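You operate a simulated robot arm through the tools that you are given. There is no shell and no other tool.

The job below is to be done with a simulated robot arm. You get a single attempt, and the scene is never put back.

TASK
Turn off press two's heat and move its mould to the steel shelf.
Fine: push the empty tray back in and leave the guard up; touch no other control.
Where things are to end (x, y in the base frame): mould with square hollows within 60 mm of [620, -360].

It is judged by the outcome, as a careful person would: the job done as asked, and still so three seconds after it is handed in. It fails if anything else is knocked over, pushed out of place, dropped, spilled or broken.

THE ROBOT
A 7-joint arm with a fingered hand, fixed in place. Base frame: the origin is on the floor under the middle of its stand, x ahead of it, y to its left, z up. Readings come in mm, rad, newtons and seconds.
With the tool pointing down near the work surface it reaches from about 360 to 840 mm from the base axis. Its first joint turns from -2.007 to 2.007 rad. Payload 5 kg.
Tool frame: the origin (TCP) lies between the finger pads and is the grasp point; the fingertips stand 32 mm ahead of it; z points along the fingers, y is the line along which they close. The gripper opens to 160 mm; its body begins 89 mm behind the TCP. The gripper is a hand of 4 fingers: y runs from the thumb to the fingers, the wrist lies at [0, 0, -267] in the tool frame, and closing takes about 1.5 s.
Orientation is told as [roll, pitch, yaw] about the base's x, y, z axes, in that order, counted from this pose: with the fingers straight down and closing along the base's y, the tool's x points along the base's -x, its y along +y and its z along -z.

THE INTERFACE
- The arm moves only by the tool jog_arm. Its argument "motion" is text: rows parted by semicolons, each of 6 numbers parted by spaces: the turn, a rotation vector about the tool's x, y, z in rad, then the shift along the tool's x, y, z in mm. In form: wx wy wz x y z; .... A call has 1 to 20 rows; each row shifts and turns the commanded pose from where the row before left it, along the tool's axes as they then stand. "gripper" is the opening, from 0 (shut) to 1 (fully open), set as the call begins (left out, the last holds). A row lasts 0.2 s, in which the tool goes at most 50 mm and 0.15 rad; a call with a longer step from one row to the next is refused whole, and so is a gripper value outside its range. A pose out of reach is approached as far as the arm can. The call stops where the force on the tool passes 60 N (or 10 N more than at its start, if that is more) or the arm is blocked; 0.2 s more then pass. Each finger travels about 108 mm/s and halts on what it meets, pressing with about 26 N; the grip force reading is that of the motor and also rises with nothing between the fingers. The clock runs only during rows and for 0.2 s after the last one: add rows that do not move to give the fingers time. It gives the time, the measured TCP pose, the force on the tool (base axes), the opening and the grip force at its end, in the units of the frame above (readings bear some noise), with the torque about the TCP (base axes, N m) and any sound that the robot's microphone picked up.
- Cameras (640 x 400 px; columns grow to the right, rows downward): "scene" is fixed at [221.6, 652, 1699.7]; the picture's right is [-0.95, -0.31, 0.00], its down [-0.13, 0.40, -0.91] and it looks along [0.28, -0.86, -0.42] (base axes); focal length 332 px, centre (320, 200). "wrist" rides on the gripper at [80, -4, -114] in the tool frame; the picture's right is [0.05, 1.00, 0.00], its down [-0.82, 0.04, -0.58] and it looks along [-0.58, 0.03, 0.82] (tool axes); focal length 265 px, centre (320, 200). There is no depth. A picture from a camera that has moved, and an enlarged one, comes with that camera's place and axes in the base frame and with its lens.
- camera(camera): a new picture of that camera. It takes no simulated time.
- lift_body(by): slides the trunk up (or, below 0, down) by that many mm; the arm rides with it, the base frame stays. It gives what a move gives, with no picture.
- move_fingers(finger1, finger2, finger3, thumb_bend): sets how far each is bent, from 0 (flat) to 1 (curled in); at 0.3 the hand is open as for a grip, at 0.7 the pads meet at the TCP. One left out holds its place. A second passes; each finger stops where it meets its share of the squeeze, and holds until it gets a number again. A gripper value or a shape takes the hand back. It gives what a move gives, with no picture; readings hold the bend of each and the force on the fingers (four entries, about 0 where the hand has none), thumb and palm.
- preshape(shape): the hand has 4 fingers and takes this shape, open, in about a second: jaw (thumb against the fingers, like two jaws); tri (thumb and two fingers); tip (a fingertip pinch); poke (one finger out to press); point (the index stretched); flat (the hand flat); cup (the hand cupped); fist (a fist). The gripper value then closes the fingers along that shape, each until it touches; the sizes above hold for jaw. It gives what a move gives, with no picture.
- inspect(camera, box): a new picture of the part [left, top, right, bottom] of that camera's present view, enlarged. It takes no simulated time.
- sign_off(): hands the job in; it is judged then, once.

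Places have to be worked out from the pictures, the camera data and where the tool is seen. Open the gripper and draw the arm clear of the work before you hand the job in, unless the task says otherwise.

The tools are called after "Call:" as a command line: name --argument value ..., lists and objects as JSON in quotes. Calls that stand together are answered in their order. jog_arm: Moves the arm, as the interface text tells. Its arguments: {"type":"object","properties":{"motion":{"type":"string"},"gripper":{"type":"number"}},"required":["motion"]} The other tools are called the same way: lift_body (by) moves the trunk up or down; preshape (shape) gives the hand a shape; move_fingers (finger1, finger2, finger3, thumb_bend) moves the fingers one by one; camera (camera) takes a picture; inspect (camera, box) takes an enlarged picture of a part of a camera's view; sign_off () hands the job in.

At the start:

```text
clock: 0.0
ee_pos: [112.0, -411.1, 1552.9]
tcp_rot: [0.001, -0.001, 0.0]
force: [0.1, 0.4, -0.2]
moment: [-0.05, 0.0, -0.02]
grip_width: 159.9
grasp_force: 0.0
shape: jaw
bend: [0.3, 0.3, 0.3, 0.3]
finger forces: [0.0, 0.1, 0.0, 0.0, 0.0, 0.0]
trunk travel left (down, up): [-900.0, 90.0]
```

scene: 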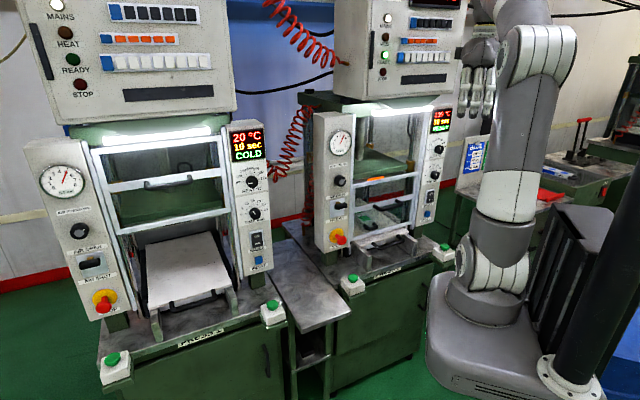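
wrist: 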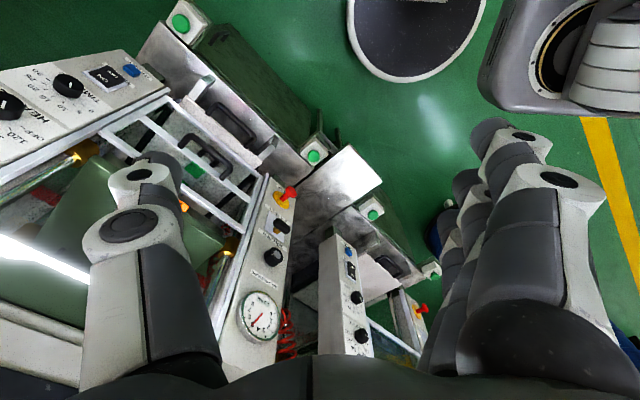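

I'll start by looking closely at both presses and the surrounding area before anything moves.

Call:
inspect --camera "scene" --box '[300, 80, 480, 300]'

Call:
inspect --camera "scene" --box '[80, 100, 300, 400]'

Call:
inspect --camera "scene" --box '[420, 0, 640, 220]'

Call:
inspect --camera "wrist" --box '[0, 0, 320, 200]'

Call:
inspect --camera "wrist" --box '[220, 120, 480, 380]'

```text
1.82 times, centred on (390, 190) of scene
camera zoom: at [221.6, 652.0, 1699.7], right [-0.95, -0.31, 0.0], down [-0.13, 0.4, -0.91], along [0.28, -0.86, -0.42], focal length 604 px, centre (193, 218)
```

zoom: 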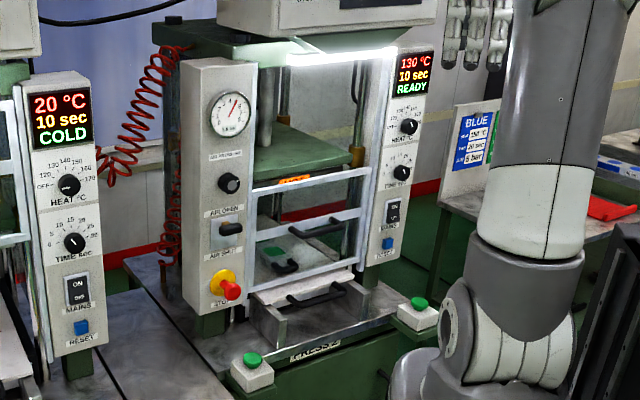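

```text
1.33 times, centred on (190, 250) of scene
camera zoom: at [221.6, 652.0, 1699.7], right [-0.95, -0.31, 0.0], down [-0.13, 0.4, -0.91], along [0.28, -0.86, -0.42], focal length 443 px, centre (493, 133)
```

zoom: 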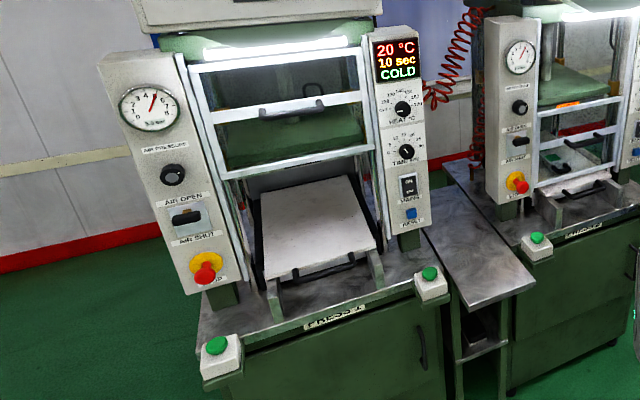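

```text
1.82 times, centred on (530, 110) of scene
camera zoom: at [221.6, 652.0, 1699.7], right [-0.95, -0.31, 0.0], down [-0.13, 0.4, -0.91], along [0.28, -0.86, -0.42], focal length 604 px, centre (-62, 364)
```

zoom: 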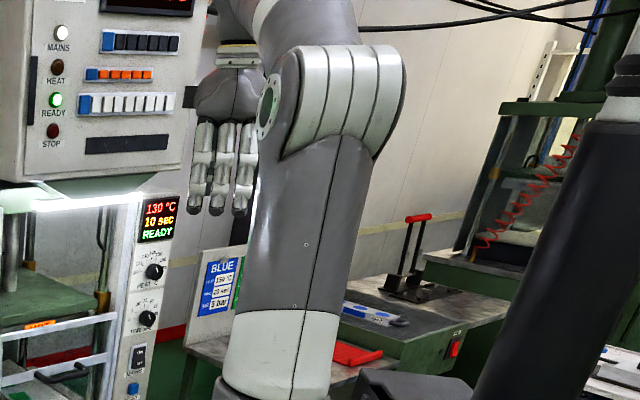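

```text
2.00 times, centred on (160, 100) of wrist
camera zoom: at [31.2, -413.2, 1666.8], right [-0.05, 1.0, 0.0], down [0.82, 0.04, 0.58], along [0.58, 0.03, -0.82], focal length 531 px, centre (640, 400)
```

zoom: 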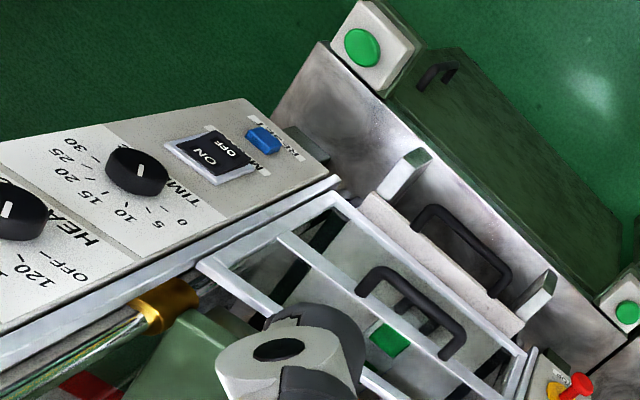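

```text
1.54 times, centred on (350, 250) of wrist
camera zoom: at [31.2, -413.2, 1666.8], right [-0.05, 1.0, 0.0], down [0.82, 0.04, 0.58], along [0.58, 0.03, -0.82], focal length 408 px, centre (274, 123)
```

zoom: 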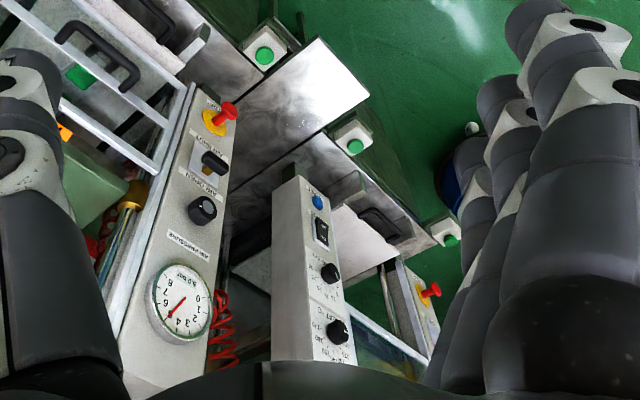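

The two presses and the steel shelf between them are visible. I need to read the plates to see which one is press two, so I zoom in on the labels, panels and trays.

Call:
inspect --camera "scene" --box '[340, 220, 440, 290]'

Call:
inspect --camera "scene" --box '[160, 310, 270, 380]'

Call:
inspect --camera "scene" --box '[340, 160, 440, 260]'

Call:
inspect --camera "scene" --box '[410, 90, 470, 240]'

Call:
inspect --camera "wrist" --box '[0, 40, 180, 160]'

Call:
inspect --camera "wrist" --box '[140, 60, 300, 220]'

```text
5.71 times, centred on (390, 255) of scene
camera zoom: at [221.6, 652.0, 1699.7], right [-0.95, -0.31, 0.0], down [-0.13, 0.4, -0.91], along [0.28, -0.86, -0.42], focal length 1897 px, centre (-80, -114)
```

zoom: 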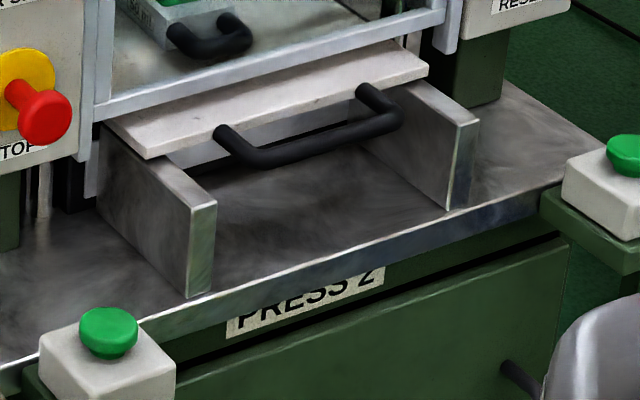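

```text
5.71 times, centred on (215, 345) of scene
camera zoom: at [221.6, 652.0, 1699.7], right [-0.95, -0.31, 0.0], down [-0.13, 0.4, -0.91], along [0.28, -0.86, -0.42], focal length 1897 px, centre (920, -629)
```

zoom: 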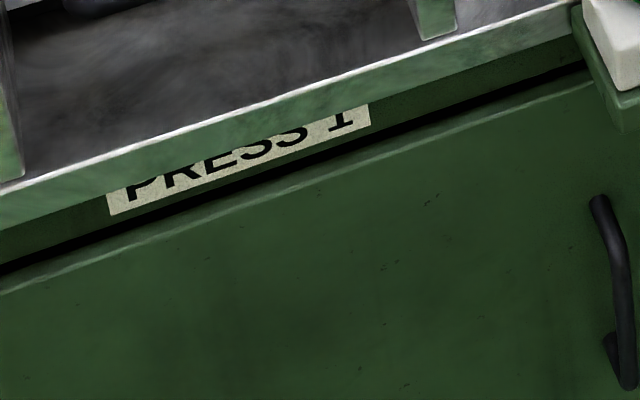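

```text
4.00 times, centred on (390, 210) of scene
camera zoom: at [221.6, 652.0, 1699.7], right [-0.95, -0.31, 0.0], down [-0.13, 0.4, -0.91], along [0.28, -0.86, -0.42], focal length 1328 px, centre (40, 160)
```

zoom: 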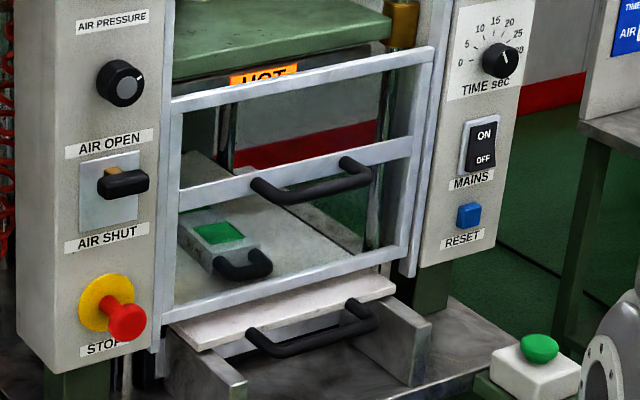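

```text
2.67 times, centred on (440, 165) of scene
camera zoom: at [221.6, 652.0, 1699.7], right [-0.95, -0.31, 0.0], down [-0.13, 0.4, -0.91], along [0.28, -0.86, -0.42], focal length 885 px, centre (0, 293)
```

zoom: 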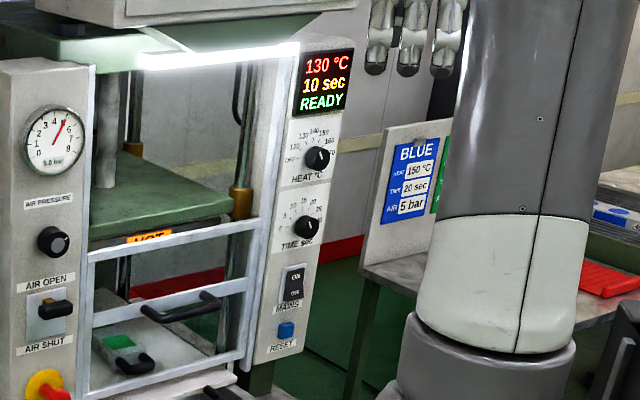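

```text
3.33 times, centred on (90, 100) of wrist
camera zoom: at [31.2, -413.2, 1666.8], right [-0.05, 1.0, 0.0], down [0.82, 0.04, 0.58], along [0.58, 0.03, -0.82], focal length 885 px, centre (1087, 533)
```

zoom: 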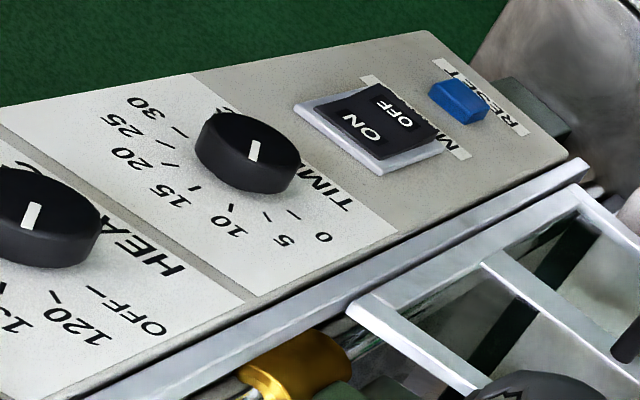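

```text
2.50 times, centred on (220, 140) of wrist
camera zoom: at [31.2, -413.2, 1666.8], right [-0.05, 1.0, 0.0], down [0.82, 0.04, 0.58], along [0.58, 0.03, -0.82], focal length 664 px, centre (570, 350)
```

zoom: 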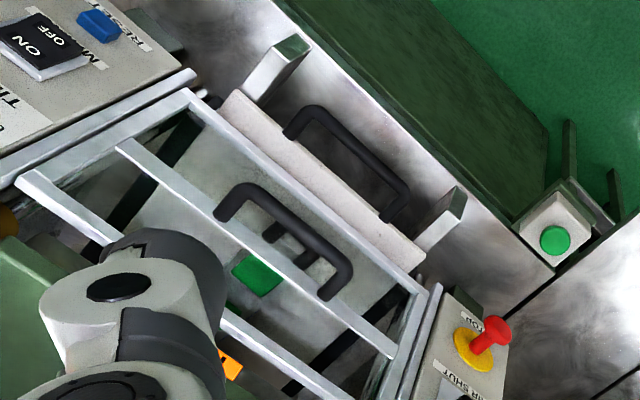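

The nearer press is PRESS 2 (130 °C, READY). Triangulating both pictures, its front faces roughly the direction (-0.70, 0.71). The HEAT knob is near (158, -837, 1293), the guard handle near (333, -670, 1055), the tray handle near (312, -662, 870) and the mould tag near (462, -797, 917). I'll first shift the hand to a spot in front of the right panel to get a better look.

Call:
jog_arm --motion "0 0 0 9 -40 22; 0 0 0 9 -40 22; 0 0 0 9 -40 22; 0 0 0 9 -40 22; 0 0 0 9 -40 22; 0 0 0 9 -40 22"

```text
clock: 1.4
ee_pos: [57.8, -655.1, 1420.7]
tcp_rot: [0.002, 0.0, -0.001]
force: [-0.4, -1.0, -0.9]
moment: [0.1, -0.02, 0.0]
grip_width: 160.1
grasp_force: 0.0
shape: jaw
bend: [0.3, 0.3, 0.3, 0.3]
finger forces: [0.0, 0.1, 0.1, 0.0, 0.0, 0.1]
trunk travel left (down, up): [-900.0, 90.0]
```

The shift went through cleanly. Next I yaw the tool by about 0.80 rad so that its x axis points out of the press front, then look.

Call:
jog_arm --motion "0 0 0.133 0 0 0; 0 0 0.133 0 0 0; 0 0 0.133 0 0 0; 0 0 0.133 0 0 0; 0 0 0.133 0 0 0; 0 0 0.133 0 0 0"

Call:
camera --camera "wrist"

Call:
camera --camera "scene"

```text
clock: 2.8
ee_pos: [57.9, -649.6, 1421.3]
tcp_rot: [0.001, -0.001, -0.799]
force: [-0.1, 0.3, 0.4]
moment: [-0.04, 0.02, 0.0]
grip_width: 159.7
grasp_force: 0.0
shape: jaw
bend: [0.3, 0.3, 0.3, 0.3]
finger forces: [0.0, 0.0, 0.0, 0.0, 0.0, 0.1]
trunk travel left (down, up): [-900.0, 90.0]
```

```text
taken
camera wrist: at [-1.7, -594.7, 1534.8], right [0.68, 0.73, 0.0], down [0.6, -0.56, 0.58], along [0.42, -0.39, -0.82], focal length 265 px, centre (320, 200)
```

wrist: 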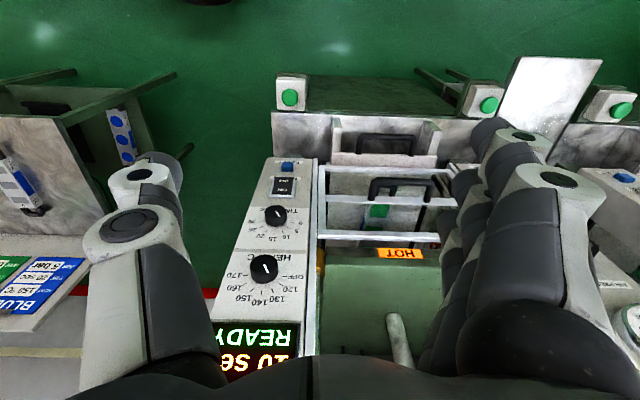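

```text
taken
```

scene: 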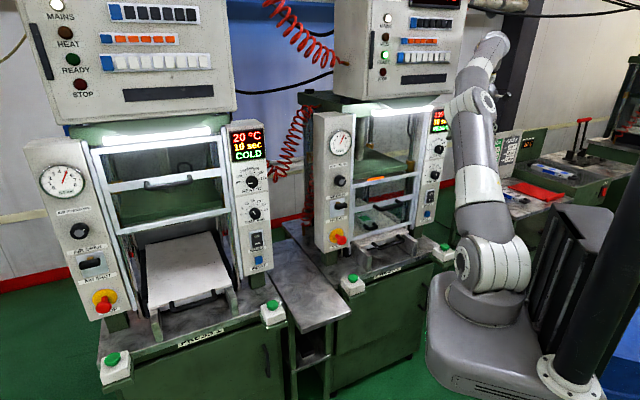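

The panel is now well framed (upside down). I zoom in on the HEAT knob and the tray/guard area.

Call:
inspect --camera "wrist" --box '[210, 220, 330, 320]'

Call:
inspect --camera "wrist" --box '[310, 90, 470, 270]'

Call:
inspect --camera "wrist" --box '[440, 50, 640, 230]'

Call:
inspect --camera "wrist" --box '[0, 60, 200, 330]'

```text
4.00 times, centred on (270, 270) of wrist
camera zoom: at [-1.7, -594.7, 1534.8], right [0.68, 0.73, 0.0], down [0.6, -0.56, 0.58], along [0.42, -0.39, -0.82], focal length 1062 px, centre (520, -80)
```

zoom: 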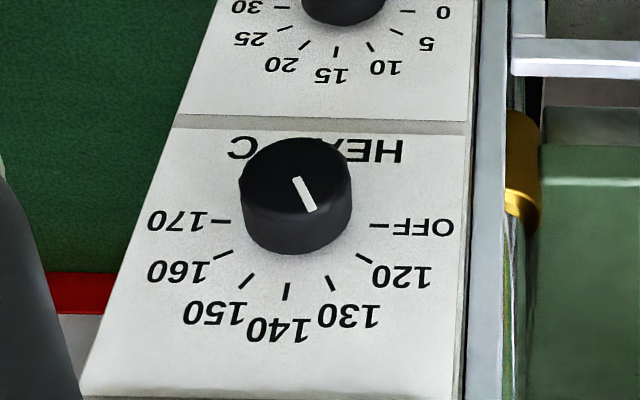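

```text
2.22 times, centred on (390, 180) of wrist
camera zoom: at [-1.7, -594.7, 1534.8], right [0.68, 0.73, 0.0], down [0.6, -0.56, 0.58], along [0.42, -0.39, -0.82], focal length 590 px, centre (164, 244)
```

zoom: 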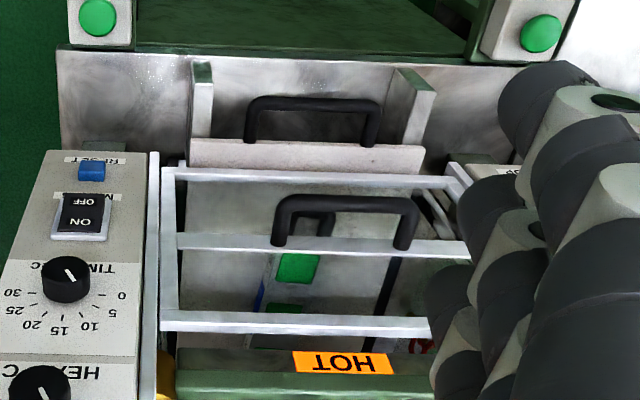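

```text
2.22 times, centred on (540, 140) of wrist
camera zoom: at [-1.7, -594.7, 1534.8], right [0.68, 0.73, 0.0], down [0.6, -0.56, 0.58], along [0.42, -0.39, -0.82], focal length 590 px, centre (-169, 333)
```

zoom: 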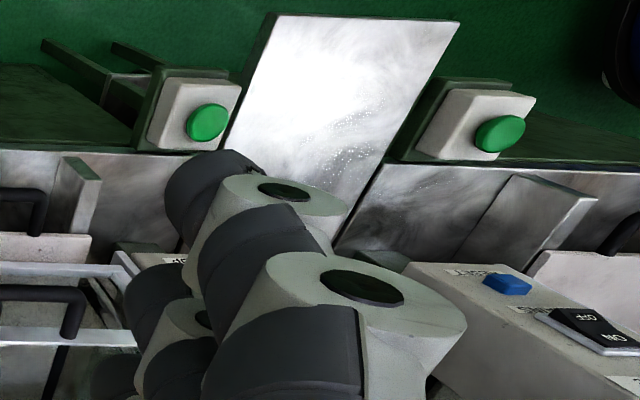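

```text
1.48 times, centred on (100, 195) of wrist
camera zoom: at [-1.7, -594.7, 1534.8], right [0.68, 0.73, 0.0], down [0.6, -0.56, 0.58], along [0.42, -0.39, -0.82], focal length 393 px, centre (646, 207)
```

zoom: 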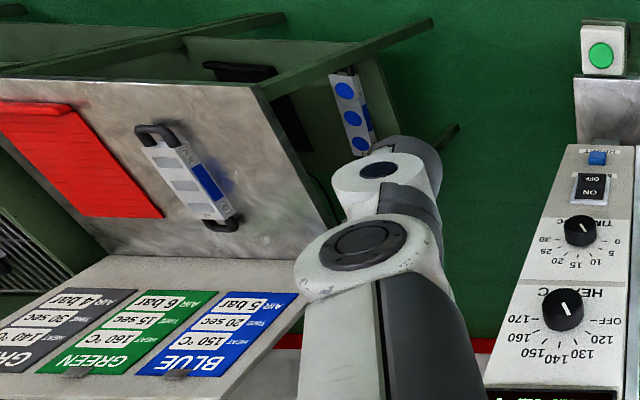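

The HEAT dial runs OFF–120–130–…–170 from left over the top to the right, in 30° steps. The mark is at 130, so OFF is about 60° counter-clockwise from the front. The press looks yawed 45°. I trim the yaw and pitch the hand up to horizontal, facing the panel.

Call:
jog_arm --motion "0 0 -0.014 0 0 0; 0 -0.1428 0 0 0 0; 0 -0.1428 0 0 0 0; 0 -0.1428 0 0 0 0; 0 -0.1428 0 0 0 0; 0 -0.1428 0 0 0 0; 0 -0.1428 0 0 0 0; 0 -0.1428 0 0 0 0; 0 -0.1428 0 0 0 0; 0 -0.1428 0 0 0 0; 0 -0.1428 0 0 0 0; 0 -0.1428 0 0 0 0"

Call:
camera --camera "wrist"

Call:
camera --camera "scene"

```text
clock: 5.4
ee_pos: [57.5, -651.2, 1422.3]
tcp_rot: [2.742, -1.57, 2.754]
force: [0.5, 0.2, 0.6]
moment: [-0.01, -0.01, 0.02]
grip_width: 159.8
grasp_force: 0.0
shape: jaw
bend: [0.3, 0.3, 0.3, 0.3]
finger forces: [0.1, 0.0, 0.1, 0.0, 0.0, 0.0]
trunk travel left (down, up): [-900.0, 90.0]
```

```text
taken
camera wrist: at [-26.1, -572.3, 1340.3], right [0.71, 0.71, -0.05], down [-0.38, 0.44, 0.81], along [0.6, -0.56, 0.58], focal length 265 px, centre (320, 200)
```

wrist: 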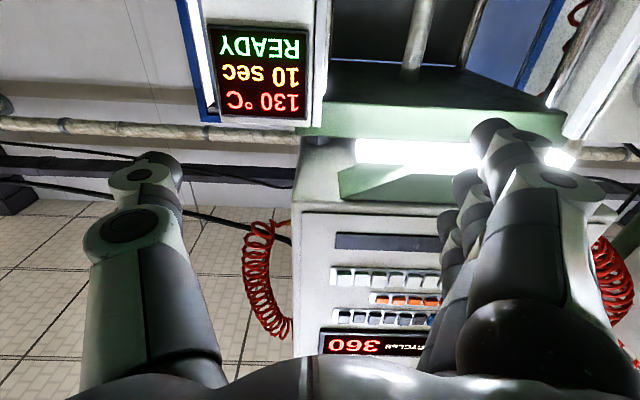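

```text
taken
```

scene: 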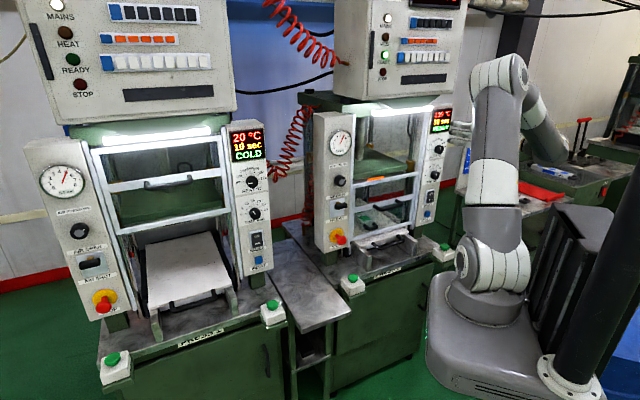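

The hand is now horizontal facing the press, with the camera underneath. I lower it by 130 mm and move it 70 mm to the right to line up with the knob, then look again.

Call:
jog_arm --motion "0 0 0 26 -14 0; 0 0 0 26 -14 0; 0 0 0 26 -14 0; 0 0 0 26 -14 0; 0 0 0 26 -14 0; 0 0 0 0 0 0"

Call:
camera --camera "wrist"

Call:
camera --camera "scene"

```text
clock: 6.8
ee_pos: [10.2, -699.5, 1291.6]
tcp_rot: [-2.258, -1.57, 1.471]
force: [0.0, 0.8, 0.4]
moment: [-0.01, 0.01, -0.02]
grip_width: 159.9
grasp_force: 0.1
shape: jaw
bend: [0.3, 0.3, 0.3, 0.3]
finger forces: [0.0, 0.1, 0.0, 0.1, 0.1, 0.0]
trunk travel left (down, up): [-900.0, 90.0]
```

```text
taken
camera wrist: at [-73.5, -620.2, 1211.0], right [0.71, 0.71, -0.05], down [-0.38, 0.44, 0.82], along [0.6, -0.56, 0.58], focal length 265 px, centre (320, 200)
```

wrist: 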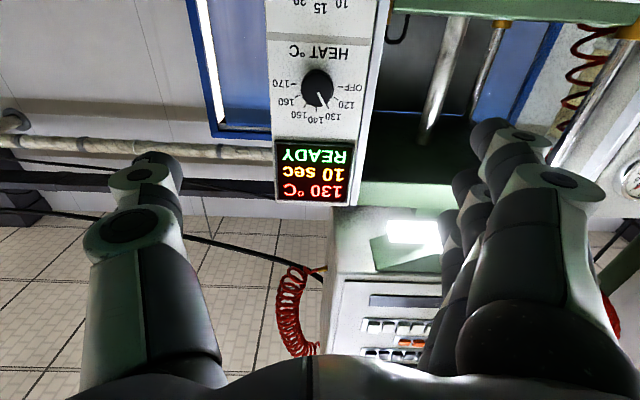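

```text
taken
```

scene: 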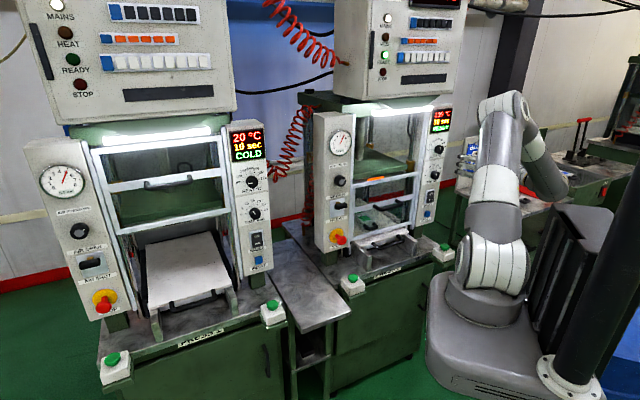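

The knob is now almost straight ahead. I zoom in on it to pin its centre.

Call:
inspect --camera "wrist" --box '[260, 30, 380, 140]'

Call:
inspect --camera "scene" --box '[420, 110, 460, 140]'

Call:
inspect --camera "scene" --box '[405, 90, 505, 160]'

```text
3.64 times, centred on (320, 85) of wrist
camera zoom: at [-73.5, -620.2, 1211.0], right [0.71, 0.71, -0.05], down [-0.38, 0.44, 0.82], along [0.6, -0.56, 0.58], focal length 965 px, centre (320, 618)
```

zoom: 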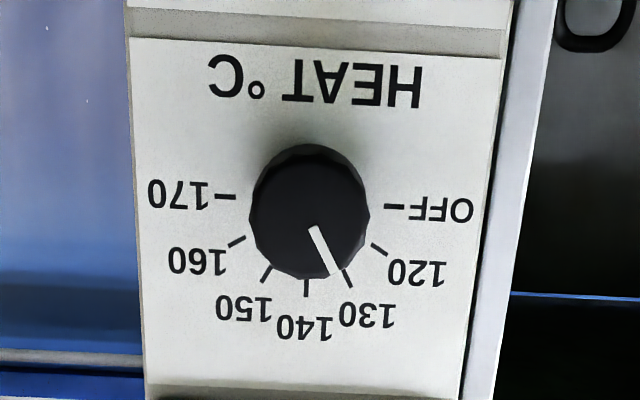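

```text
13.33 times, centred on (440, 125) of scene
camera zoom: at [221.6, 652.0, 1699.7], right [-0.95, -0.31, 0.0], down [-0.13, 0.4, -0.91], along [0.28, -0.86, -0.42], focal length 4426 px, centre (-1280, 1200)
```

zoom: 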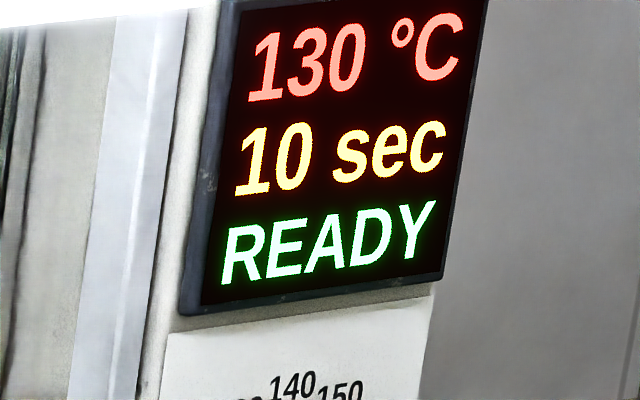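

```text
5.71 times, centred on (455, 125) of scene
camera zoom: at [221.6, 652.0, 1699.7], right [-0.95, -0.31, 0.0], down [-0.13, 0.4, -0.91], along [0.28, -0.86, -0.42], focal length 1897 px, centre (-451, 629)
```

zoom: 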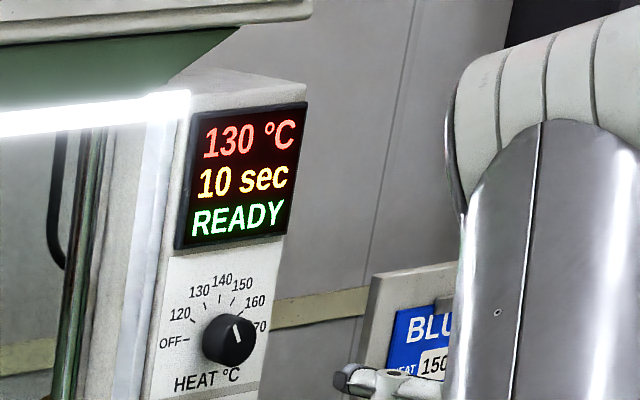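

From the two views, the knob axis is at roughly lateral 250, z 1282, with the panel surface about 230 mm ahead of the TCP. That is 3 mm to the right of the TCP and 9 mm below it, and the knob is 38 mm across and about 20 mm proud. I try the three-point shape and check how the fingers sit.

Call:
preshape --shape "tri"

Call:
camera --camera "wrist"

```text
clock: 7.7
ee_pos: [9.6, -699.5, 1291.3]
tcp_rot: [0.481, -1.571, -1.267]
force: [-0.5, -0.5, -0.1]
moment: [0.0, -0.01, -0.01]
grip_width: 159.9
grasp_force: 0.0
shape: tri
bend: [0.3, 0.3, 0.01, 0.3]
finger forces: [0.0, 0.0, 0.1, 0.1, 0.0, 0.0]
trunk travel left (down, up): [-900.0, 90.0]
```

```text
taken
camera wrist: at [-73.7, -620.7, 1210.6], right [0.71, 0.71, -0.05], down [-0.38, 0.44, 0.82], along [0.6, -0.56, 0.58], focal length 265 px, centre (320, 200)
```

wrist: 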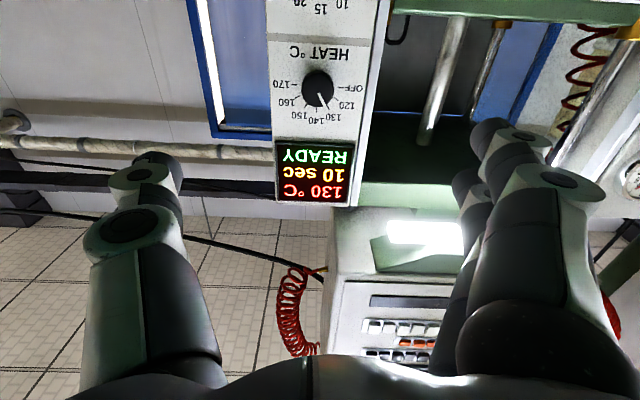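

The "tri" shape stretches the third finger out straight, where it could foul the press. I go back to the jaw shape, close it partly, align with the knob and move in 150 mm.

Call:
preshape --shape "jaw"

Call:
jog_arm --motion "0 0 0 9 -3.5 0; 0 0 0 0 0 30; 0 0 0 0 0 30; 0 0 0 0 0 30; 0 0 0 0 0 30; 0 0 0 0 0 30; 0 0 0 0 0 0" --gripper 0.55

Call:
camera --camera "wrist"

Call:
camera --camera "scene"

```text
clock: 8.6
ee_pos: [9.7, -698.7, 1292.2]
tcp_rot: [0.458, -1.569, -1.241]
force: [-0.3, -0.5, -0.7]
moment: [0.02, 0.01, 0.03]
grip_width: 160.1
grasp_force: 0.0
shape: jaw
bend: [0.3, 0.3, 0.3, 0.3]
finger forces: [0.0, 0.0, 0.1, 0.0, 0.0, 0.1]
trunk travel left (down, up): [-900.0, 90.0]
```

```text
clock: 10.2
ee_pos: [111.1, -808.5, 1283.0]
tcp_rot: [1.202, -1.57, -1.986]
force: [0.4, -0.6, -0.1]
moment: [0.0, 0.02, -0.01]
grip_width: 88.4
grasp_force: 0.0
shape: jaw
bend: [0.72, 0.72, 0.72, 0.7]
finger forces: [0.0, 0.0, 0.0, 0.1, 0.1, 0.0]
trunk travel left (down, up): [-900.0, 90.0]
```

```text
taken
camera wrist: at [27.2, -729.7, 1202.5], right [0.71, 0.71, -0.05], down [-0.38, 0.44, 0.82], along [0.6, -0.56, 0.58], focal length 265 px, centre (320, 200)
```

wrist: 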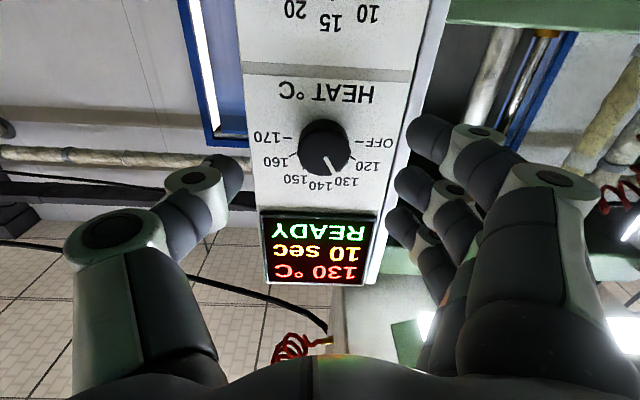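

```text
taken
```

scene: 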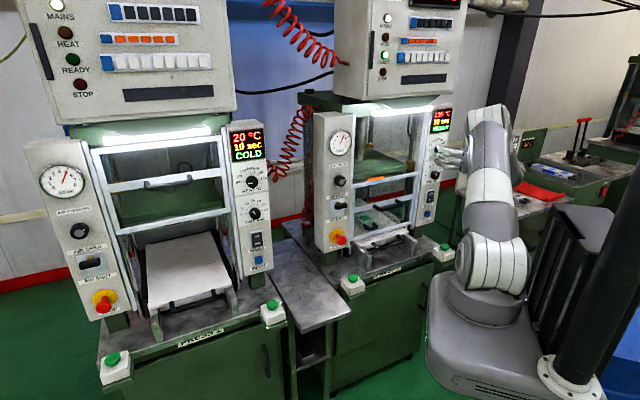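

The hand is aligned and the fingers are now around the knob's line. I zoom in to refine the remaining offset and depth.

Call:
inspect --camera "wrist" --box '[180, 80, 480, 270]'

Call:
inspect --camera "scene" --box '[410, 110, 510, 180]'

```text
2.11 times, centred on (330, 175) of wrist
camera zoom: at [27.2, -729.7, 1202.5], right [0.71, 0.71, -0.05], down [-0.38, 0.44, 0.82], along [0.6, -0.56, 0.58], focal length 559 px, centre (299, 253)
```

zoom: 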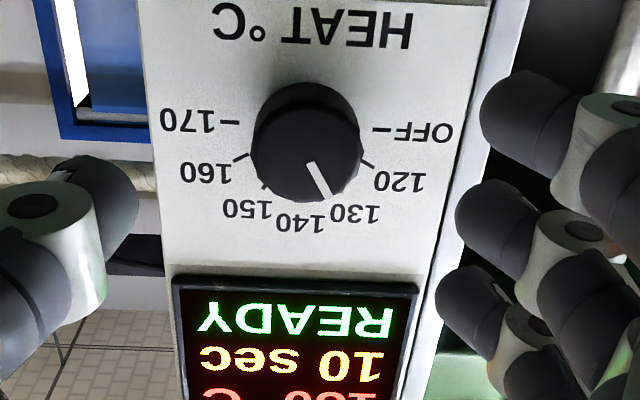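

```text
5.71 times, centred on (460, 145) of scene
camera zoom: at [221.6, 652.0, 1699.7], right [-0.95, -0.31, 0.0], down [-0.13, 0.4, -0.91], along [0.28, -0.86, -0.42], focal length 1897 px, centre (-480, 514)
```

zoom: 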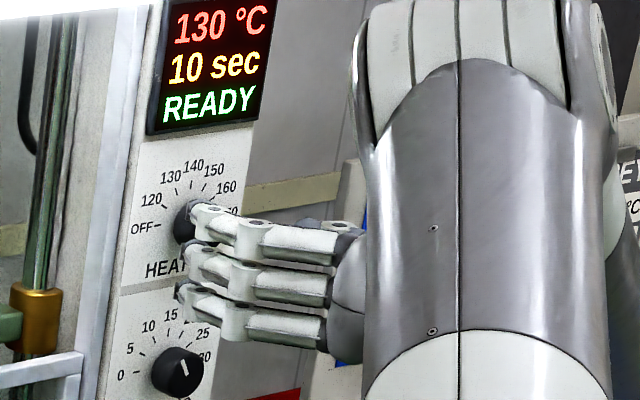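

The dial centre is 2 mm to the left of the TCP and level with it, and the knob face is about 58 mm ahead. I trim sideways and advance 42 mm in small steps, so the fingertips lie beside the knob but stop about 8 mm short of the panel.

Call:
jog_arm --motion "0 0 0 0 2 6; 0 0 0 0 0 9; 0 0 0 0 0 9; 0 0 0 0 0 9; 0 0 0 0 0 9; 0 0 0 0 0 0"

Call:
camera --camera "wrist"

Call:
inspect --camera "scene" --box '[410, 110, 510, 180]'

```text
clock: 11.6
ee_pos: [142.6, -834.5, 1282.1]
tcp_rot: [0.722, -1.571, -1.508]
force: [-0.6, -0.6, 0.2]
moment: [0.01, 0.0, 0.01]
grip_width: 88.9
grasp_force: 0.0
shape: jaw
bend: [0.72, 0.72, 0.72, 0.7]
finger forces: [0.1, 0.0, 0.0, 0.0, 0.1, 0.0]
trunk travel left (down, up): [-900.0, 90.0]
```

```text
taken
camera wrist: at [58.9, -756.6, 1201.4], right [0.71, 0.71, -0.05], down [-0.38, 0.44, 0.82], along [0.6, -0.56, 0.58], focal length 265 px, centre (320, 200)
```

wrist: 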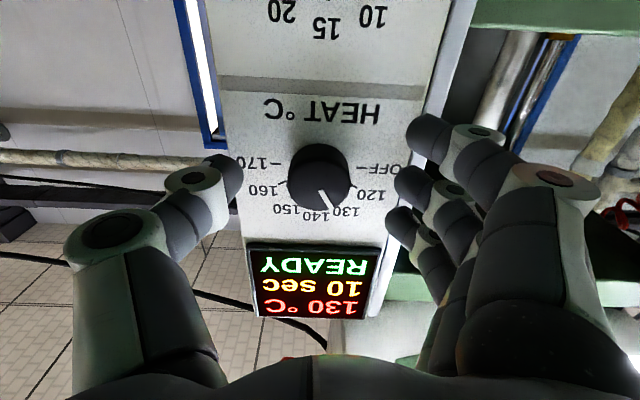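

```text
5.71 times, centred on (460, 145) of scene
camera zoom: at [221.6, 652.0, 1699.7], right [-0.95, -0.31, 0.0], down [-0.13, 0.4, -0.91], along [0.28, -0.86, -0.42], focal length 1897 px, centre (-480, 514)
```

zoom: 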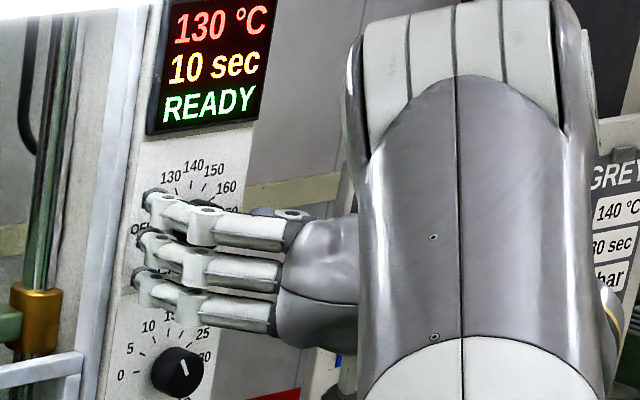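

The fingers now straddle the knob and the force is near zero. I close on it and give the fingers time.

Call:
jog_arm --motion "0 0 0 0 0 0; 0 0 0 0 0 0; 0 0 0 0 0 0; 0 0 0 0 0 0; 0 0 0 0 0 0" --gripper 0.15

Call:
camera --camera "wrist"

Call:
inspect --camera "scene" --box '[410, 110, 510, 180]'

```text
clock: 12.8
ee_pos: [140.3, -836.1, 1282.3]
tcp_rot: [1.509, -1.571, -2.294]
force: [-4.6, -10.4, 2.9]
moment: [0.04, -0.06, -0.04]
grip_width: 12.9
grasp_force: 25.8
shape: jaw
bend: [0.68, 0.72, 0.69, 0.7]
finger forces: [0.0, 12.0, 0.0, 0.1, 22.0, 0.0]
trunk travel left (down, up): [-900.0, 90.0]
```

```text
taken
camera wrist: at [57.2, -758.2, 1201.1], right [0.71, 0.71, -0.05], down [-0.38, 0.44, 0.82], along [0.6, -0.56, 0.58], focal length 265 px, centre (320, 200)
```

wrist: 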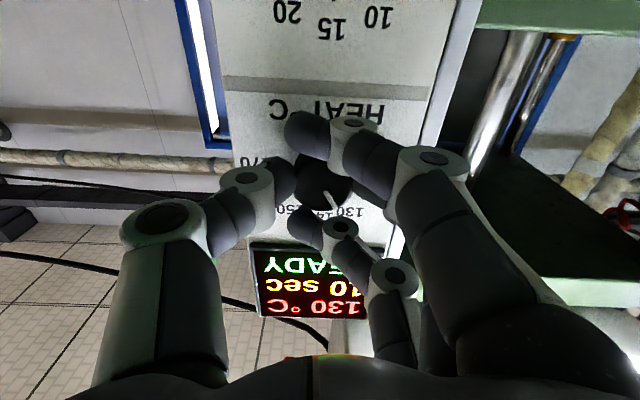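

```text
5.71 times, centred on (460, 145) of scene
camera zoom: at [221.6, 652.0, 1699.7], right [-0.95, -0.31, 0.0], down [-0.13, 0.4, -0.91], along [0.28, -0.86, -0.42], focal length 1897 px, centre (-480, 514)
```

zoom: 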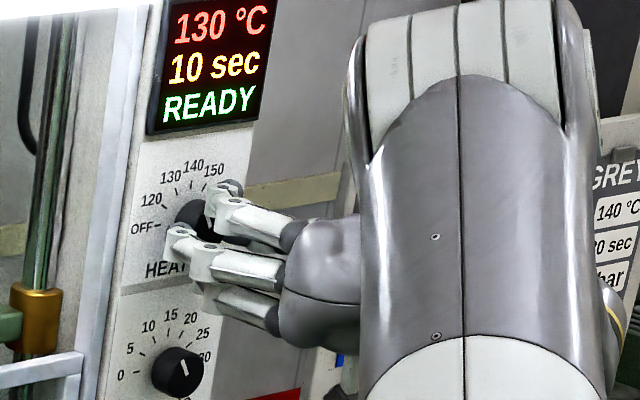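

The middle finger (12 N) and thumb (22 N) hold the knob. The side force shows the hand sits slightly too far left, so I ease it 2.5 mm right and begin turning counter-clockwise.

Call:
jog_arm --motion "0 0 0 0 -2.5 0; 0 0 -0.1 0 0 0; 0 0 -0.1 0 0 0; 0 0 -0.1 0 0 0; 0 0 -0.1 0 0 0; 0 0 -0.1 0 0 0; 0 0 0 0 0 0"

Call:
camera --camera "wrist"

Call:
inspect --camera "scene" --box '[410, 110, 510, 180]'

```text
clock: 14.4
ee_pos: [139.3, -838.7, 1284.0]
tcp_rot: [-1.575, -1.069, 0.789]
force: [-5.9, -6.9, 8.3]
moment: [-0.02, -0.09, -0.01]
grip_width: 12.3
grasp_force: 26.0
shape: jaw
bend: [0.68, 0.72, 0.69, 0.7]
finger forces: [0.0, 11.5, 0.0, 0.0, 23.6, 0.1]
trunk travel left (down, up): [-900.0, 90.0]
```

```text
taken
camera wrist: at [29.0, -786.9, 1214.4], right [0.6, 0.6, -0.52], down [-0.11, 0.71, 0.69], along [0.79, -0.36, 0.49], focal length 265 px, centre (320, 200)
```

wrist: 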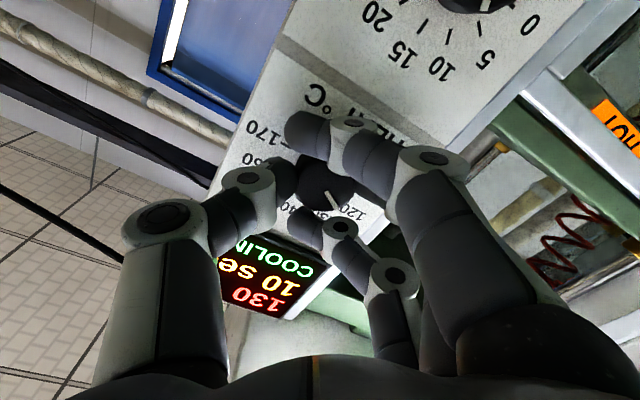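

```text
5.71 times, centred on (460, 145) of scene
camera zoom: at [221.6, 652.0, 1699.7], right [-0.95, -0.31, 0.0], down [-0.13, 0.4, -0.91], along [0.28, -0.86, -0.42], focal length 1897 px, centre (-480, 514)
```

zoom: 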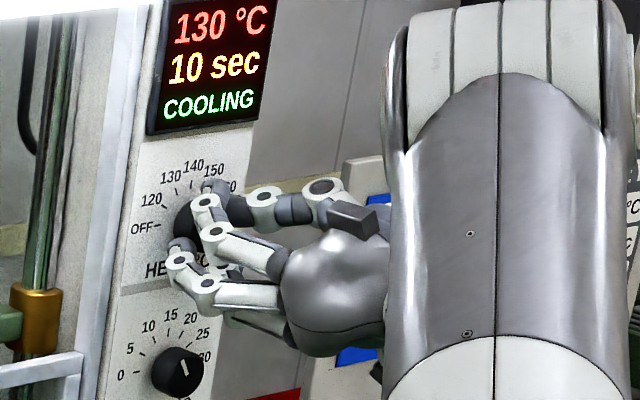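

The knob turns with the hand: the display now reads COOLING and the mark is near 120. I continue about 0.55 rad further, to OFF.

Call:
jog_arm --motion "0 0 -0.1 0 0 0; 0 0 -0.1 0 0 0; 0 0 -0.1 0 0 0; 0 0 -0.1 0 0 0; 0 0 -0.1 0 0 0; 0 0 -0.06 0 0 0; 0 0 0 0 0 0"

Call:
camera --camera "wrist"

Call:
inspect --camera "scene" --box '[410, 110, 510, 180]'

```text
clock: 16.0
ee_pos: [139.8, -837.5, 1284.3]
tcp_rot: [-1.573, -0.511, 0.789]
force: [-4.9, -7.4, 18.0]
moment: [-0.16, -0.28, -0.14]
grip_width: 13.6
grasp_force: 25.7
shape: jaw
bend: [0.68, 0.72, 0.69, 0.7]
finger forces: [0.0, 9.1, 0.0, 0.0, 28.5, 0.0]
trunk travel left (down, up): [-900.0, 90.0]
```

```text
taken
camera wrist: at [8.3, -807.1, 1247.5], right [0.31, 0.31, -0.9], down [0.11, 0.93, 0.36], along [0.94, -0.21, 0.26], focal length 265 px, centre (320, 200)
```

wrist: 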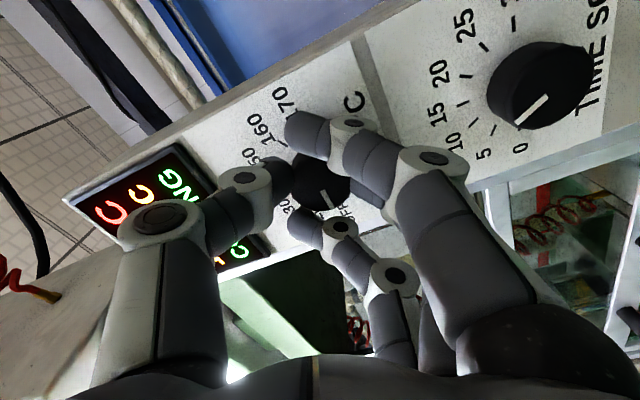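

```text
5.71 times, centred on (460, 145) of scene
camera zoom: at [221.6, 652.0, 1699.7], right [-0.95, -0.31, 0.0], down [-0.13, 0.4, -0.91], along [0.28, -0.86, -0.42], focal length 1897 px, centre (-480, 514)
```

zoom: 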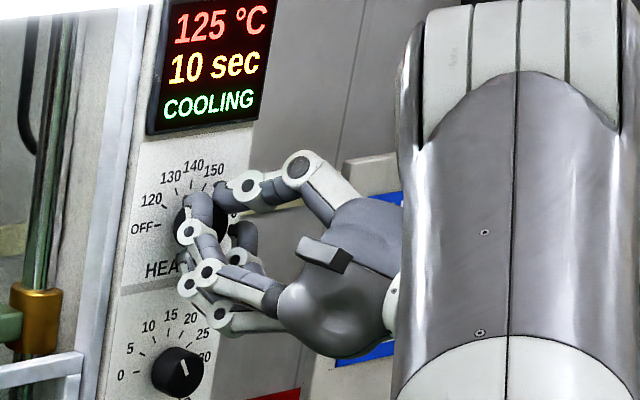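

I zoom on the knob to check the mark against OFF.

Call:
inspect --camera "wrist" --box '[240, 90, 400, 240]'

```text
2.67 times, centred on (320, 165) of wrist
camera zoom: at [8.3, -807.1, 1247.5], right [0.31, 0.31, -0.9], down [0.11, 0.93, 0.36], along [0.94, -0.21, 0.26], focal length 708 px, centre (320, 293)
```

zoom: 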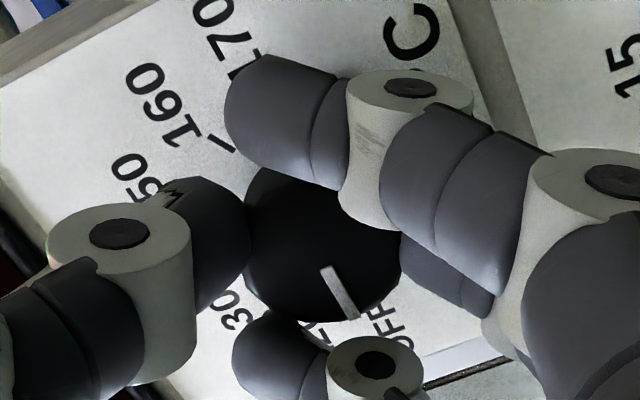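

The mark appears near OFF but my view is partly blocked. I open the fingers and back off a little along the knob axis to check it.

Call:
jog_arm --motion "0 0 0 0 0 0; 0 0 0 0 0 0; 0 0 0 0 0 0; 0 0 0 0 0 -20; 0 0 0 0 0 -40; 0 0 0 0 0 -40; 0 0 0 0 0 0" --gripper 0.55

Call:
camera --camera "wrist"

Call:
inspect --camera "scene" --box '[410, 110, 510, 180]'

```text
clock: 17.6
ee_pos: [69.8, -768.1, 1281.1]
tcp_rot: [-1.571, -0.512, 0.787]
force: [0.3, 0.2, -0.2]
moment: [-0.03, 0.03, 0.02]
grip_width: 87.7
grasp_force: 0.1
shape: jaw
bend: [0.72, 0.72, 0.72, 0.7]
finger forces: [0.1, 0.1, 0.0, 0.0, 0.0, 0.0]
trunk travel left (down, up): [-900.0, 90.0]
```

```text
taken
camera wrist: at [-61.1, -738.7, 1244.9], right [0.31, 0.31, -0.9], down [0.11, 0.93, 0.36], along [0.94, -0.21, 0.26], focal length 265 px, centre (320, 200)
```

wrist: 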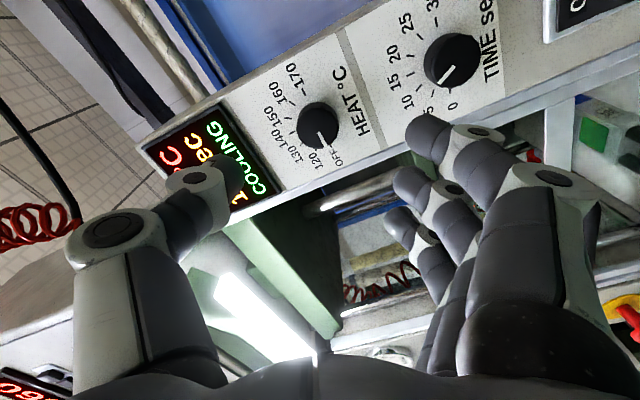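

```text
5.71 times, centred on (460, 145) of scene
camera zoom: at [221.6, 652.0, 1699.7], right [-0.95, -0.31, 0.0], down [-0.13, 0.4, -0.91], along [0.28, -0.86, -0.42], focal length 1897 px, centre (-480, 514)
```

zoom: 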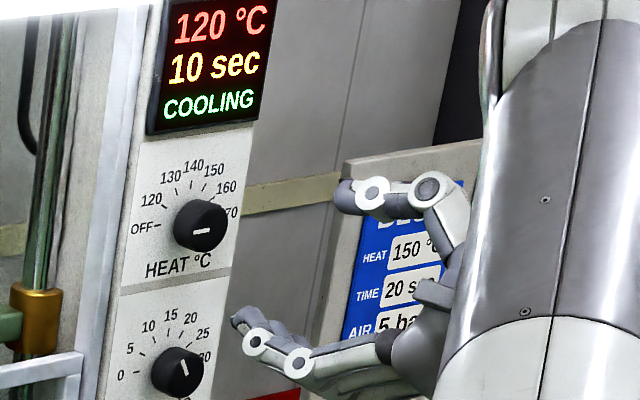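

Call:
inspect --camera "wrist" --box '[250, 50, 400, 190]'

Call:
inspect --camera "scene" --box '[425, 135, 455, 160]'

```text
2.86 times, centred on (325, 120) of wrist
camera zoom: at [-61.1, -738.7, 1244.9], right [0.31, 0.31, -0.9], down [0.11, 0.93, 0.36], along [0.94, -0.21, 0.26], focal length 758 px, centre (306, 429)
```

zoom: 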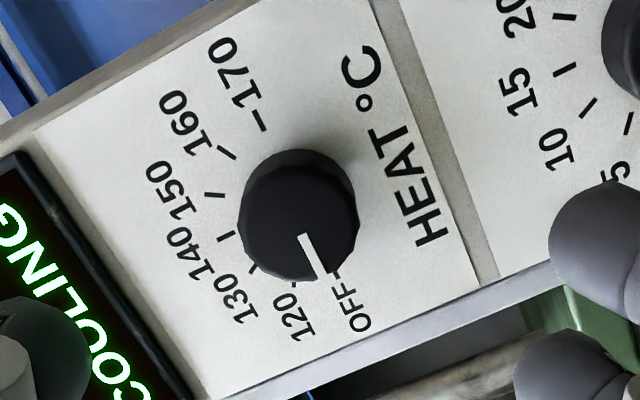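

```text
16.00 times, centred on (440, 148) of scene
camera zoom: at [221.6, 652.0, 1699.7], right [-0.95, -0.31, 0.0], down [-0.13, 0.4, -0.91], along [0.28, -0.86, -0.42], focal length 5311 px, centre (-1600, 1040)
```

zoom: 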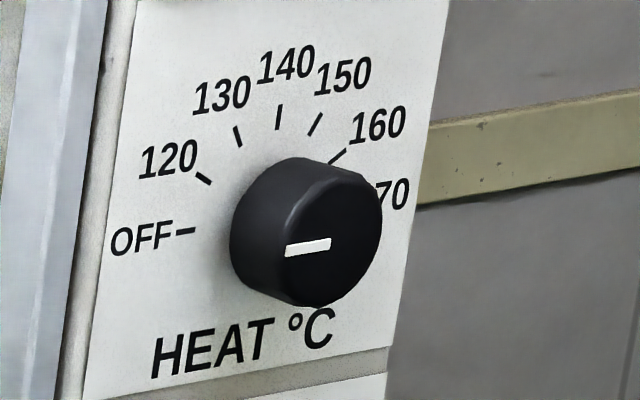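

The mark points at OFF (parallel to the OFF tick within about 2°), and the display reads COOLING and is dropping, so the heat is off. Next is the guard. I back off further and roll another 0.51 rad so the fingers close vertically (thumb above, fingers below), then move down and left to the guard handle, which I put near n≈98, lateral≈0, z≈1065.

Call:
jog_arm --motion "0 0 0 0 0 -40; 0 0 -0.128 0 0 0; 0 0 -0.128 0 0 0; 0 0 -0.128 0 0 0; 0 0 -0.128 0 0 0; 0 0 0 -36 31 0; 0 0 0 -36 31 0; 0 0 0 -36 31 0; 0 0 0 -36 31 0; 0 0 0 -36 31 0; 0 0 0 -36 31 0; 0 0 0 -36 30 0; 0 0 0 0 0 0"

Call:
camera --camera "wrist"

Call:
camera --camera "scene"

```text
clock: 20.4
ee_pos: [219.5, -561.9, 1066.3]
tcp_rot: [-1.571, 0.001, 0.785]
force: [-0.5, 0.0, 0.2]
moment: [-0.01, -0.02, 0.0]
grip_width: 87.6
grasp_force: 0.1
shape: jaw
bend: [0.72, 0.72, 0.72, 0.7]
finger forces: [0.0, 0.0, 0.0, 0.0, 0.0, 0.0]
trunk travel left (down, up): [-900.0, 90.0]
```

```text
taken
camera wrist: at [81.4, -538.1, 1070.8], right [-0.04, -0.04, -1.0], down [0.17, 0.98, -0.04], along [0.99, -0.17, -0.03], focal length 265 px, centre (320, 200)
```

wrist: 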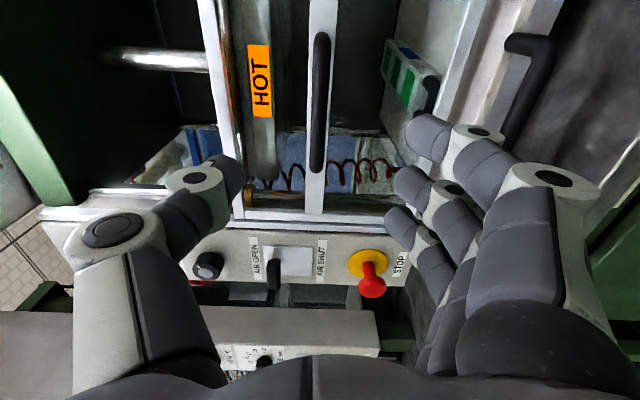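

```text
taken
```

scene: 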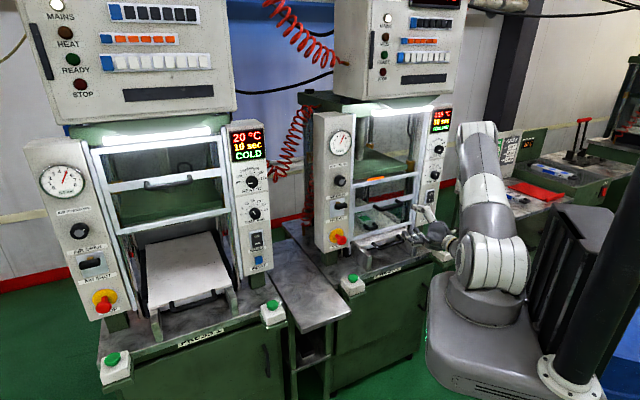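

The view confirms the handle bar is within a few mm of the TCP's height and centred laterally. I advance 95 mm towards it and check.

Call:
jog_arm --motion "0 0 0 0 0 32; 0 0 0 0 0 32; 0 0 0 0 0 31; 0 0 0 0 0 0"

Call:
camera --camera "wrist"

Call:
inspect --camera "scene" --box '[340, 160, 460, 270]'

```text
clock: 21.4
ee_pos: [286.7, -629.5, 1067.1]
tcp_rot: [-1.57, 0.003, 0.787]
force: [0.7, 0.1, -0.6]
moment: [-0.01, -0.03, -0.01]
grip_width: 87.8
grasp_force: 0.1
shape: jaw
bend: [0.72, 0.72, 0.72, 0.7]
finger forces: [0.0, 0.0, 0.1, 0.0, 0.0, 0.0]
trunk travel left (down, up): [-900.0, 90.0]
```

```text
taken
camera wrist: at [148.9, -604.9, 1071.3], right [-0.04, -0.04, -1.0], down [0.17, 0.98, -0.04], along [0.99, -0.17, -0.03], focal length 265 px, centre (320, 200)
```

wrist: 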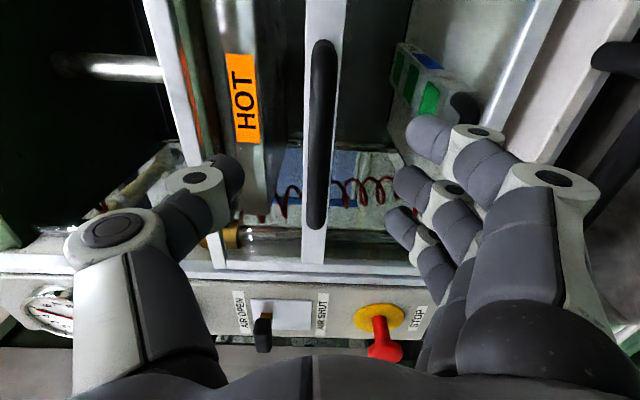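

```text
3.64 times, centred on (400, 215) of scene
camera zoom: at [221.6, 652.0, 1699.7], right [-0.95, -0.31, 0.0], down [-0.13, 0.4, -0.91], along [0.28, -0.86, -0.42], focal length 1207 px, centre (29, 146)
```

zoom: 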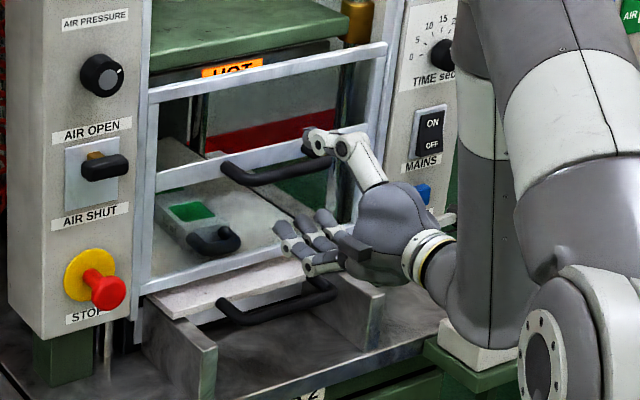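

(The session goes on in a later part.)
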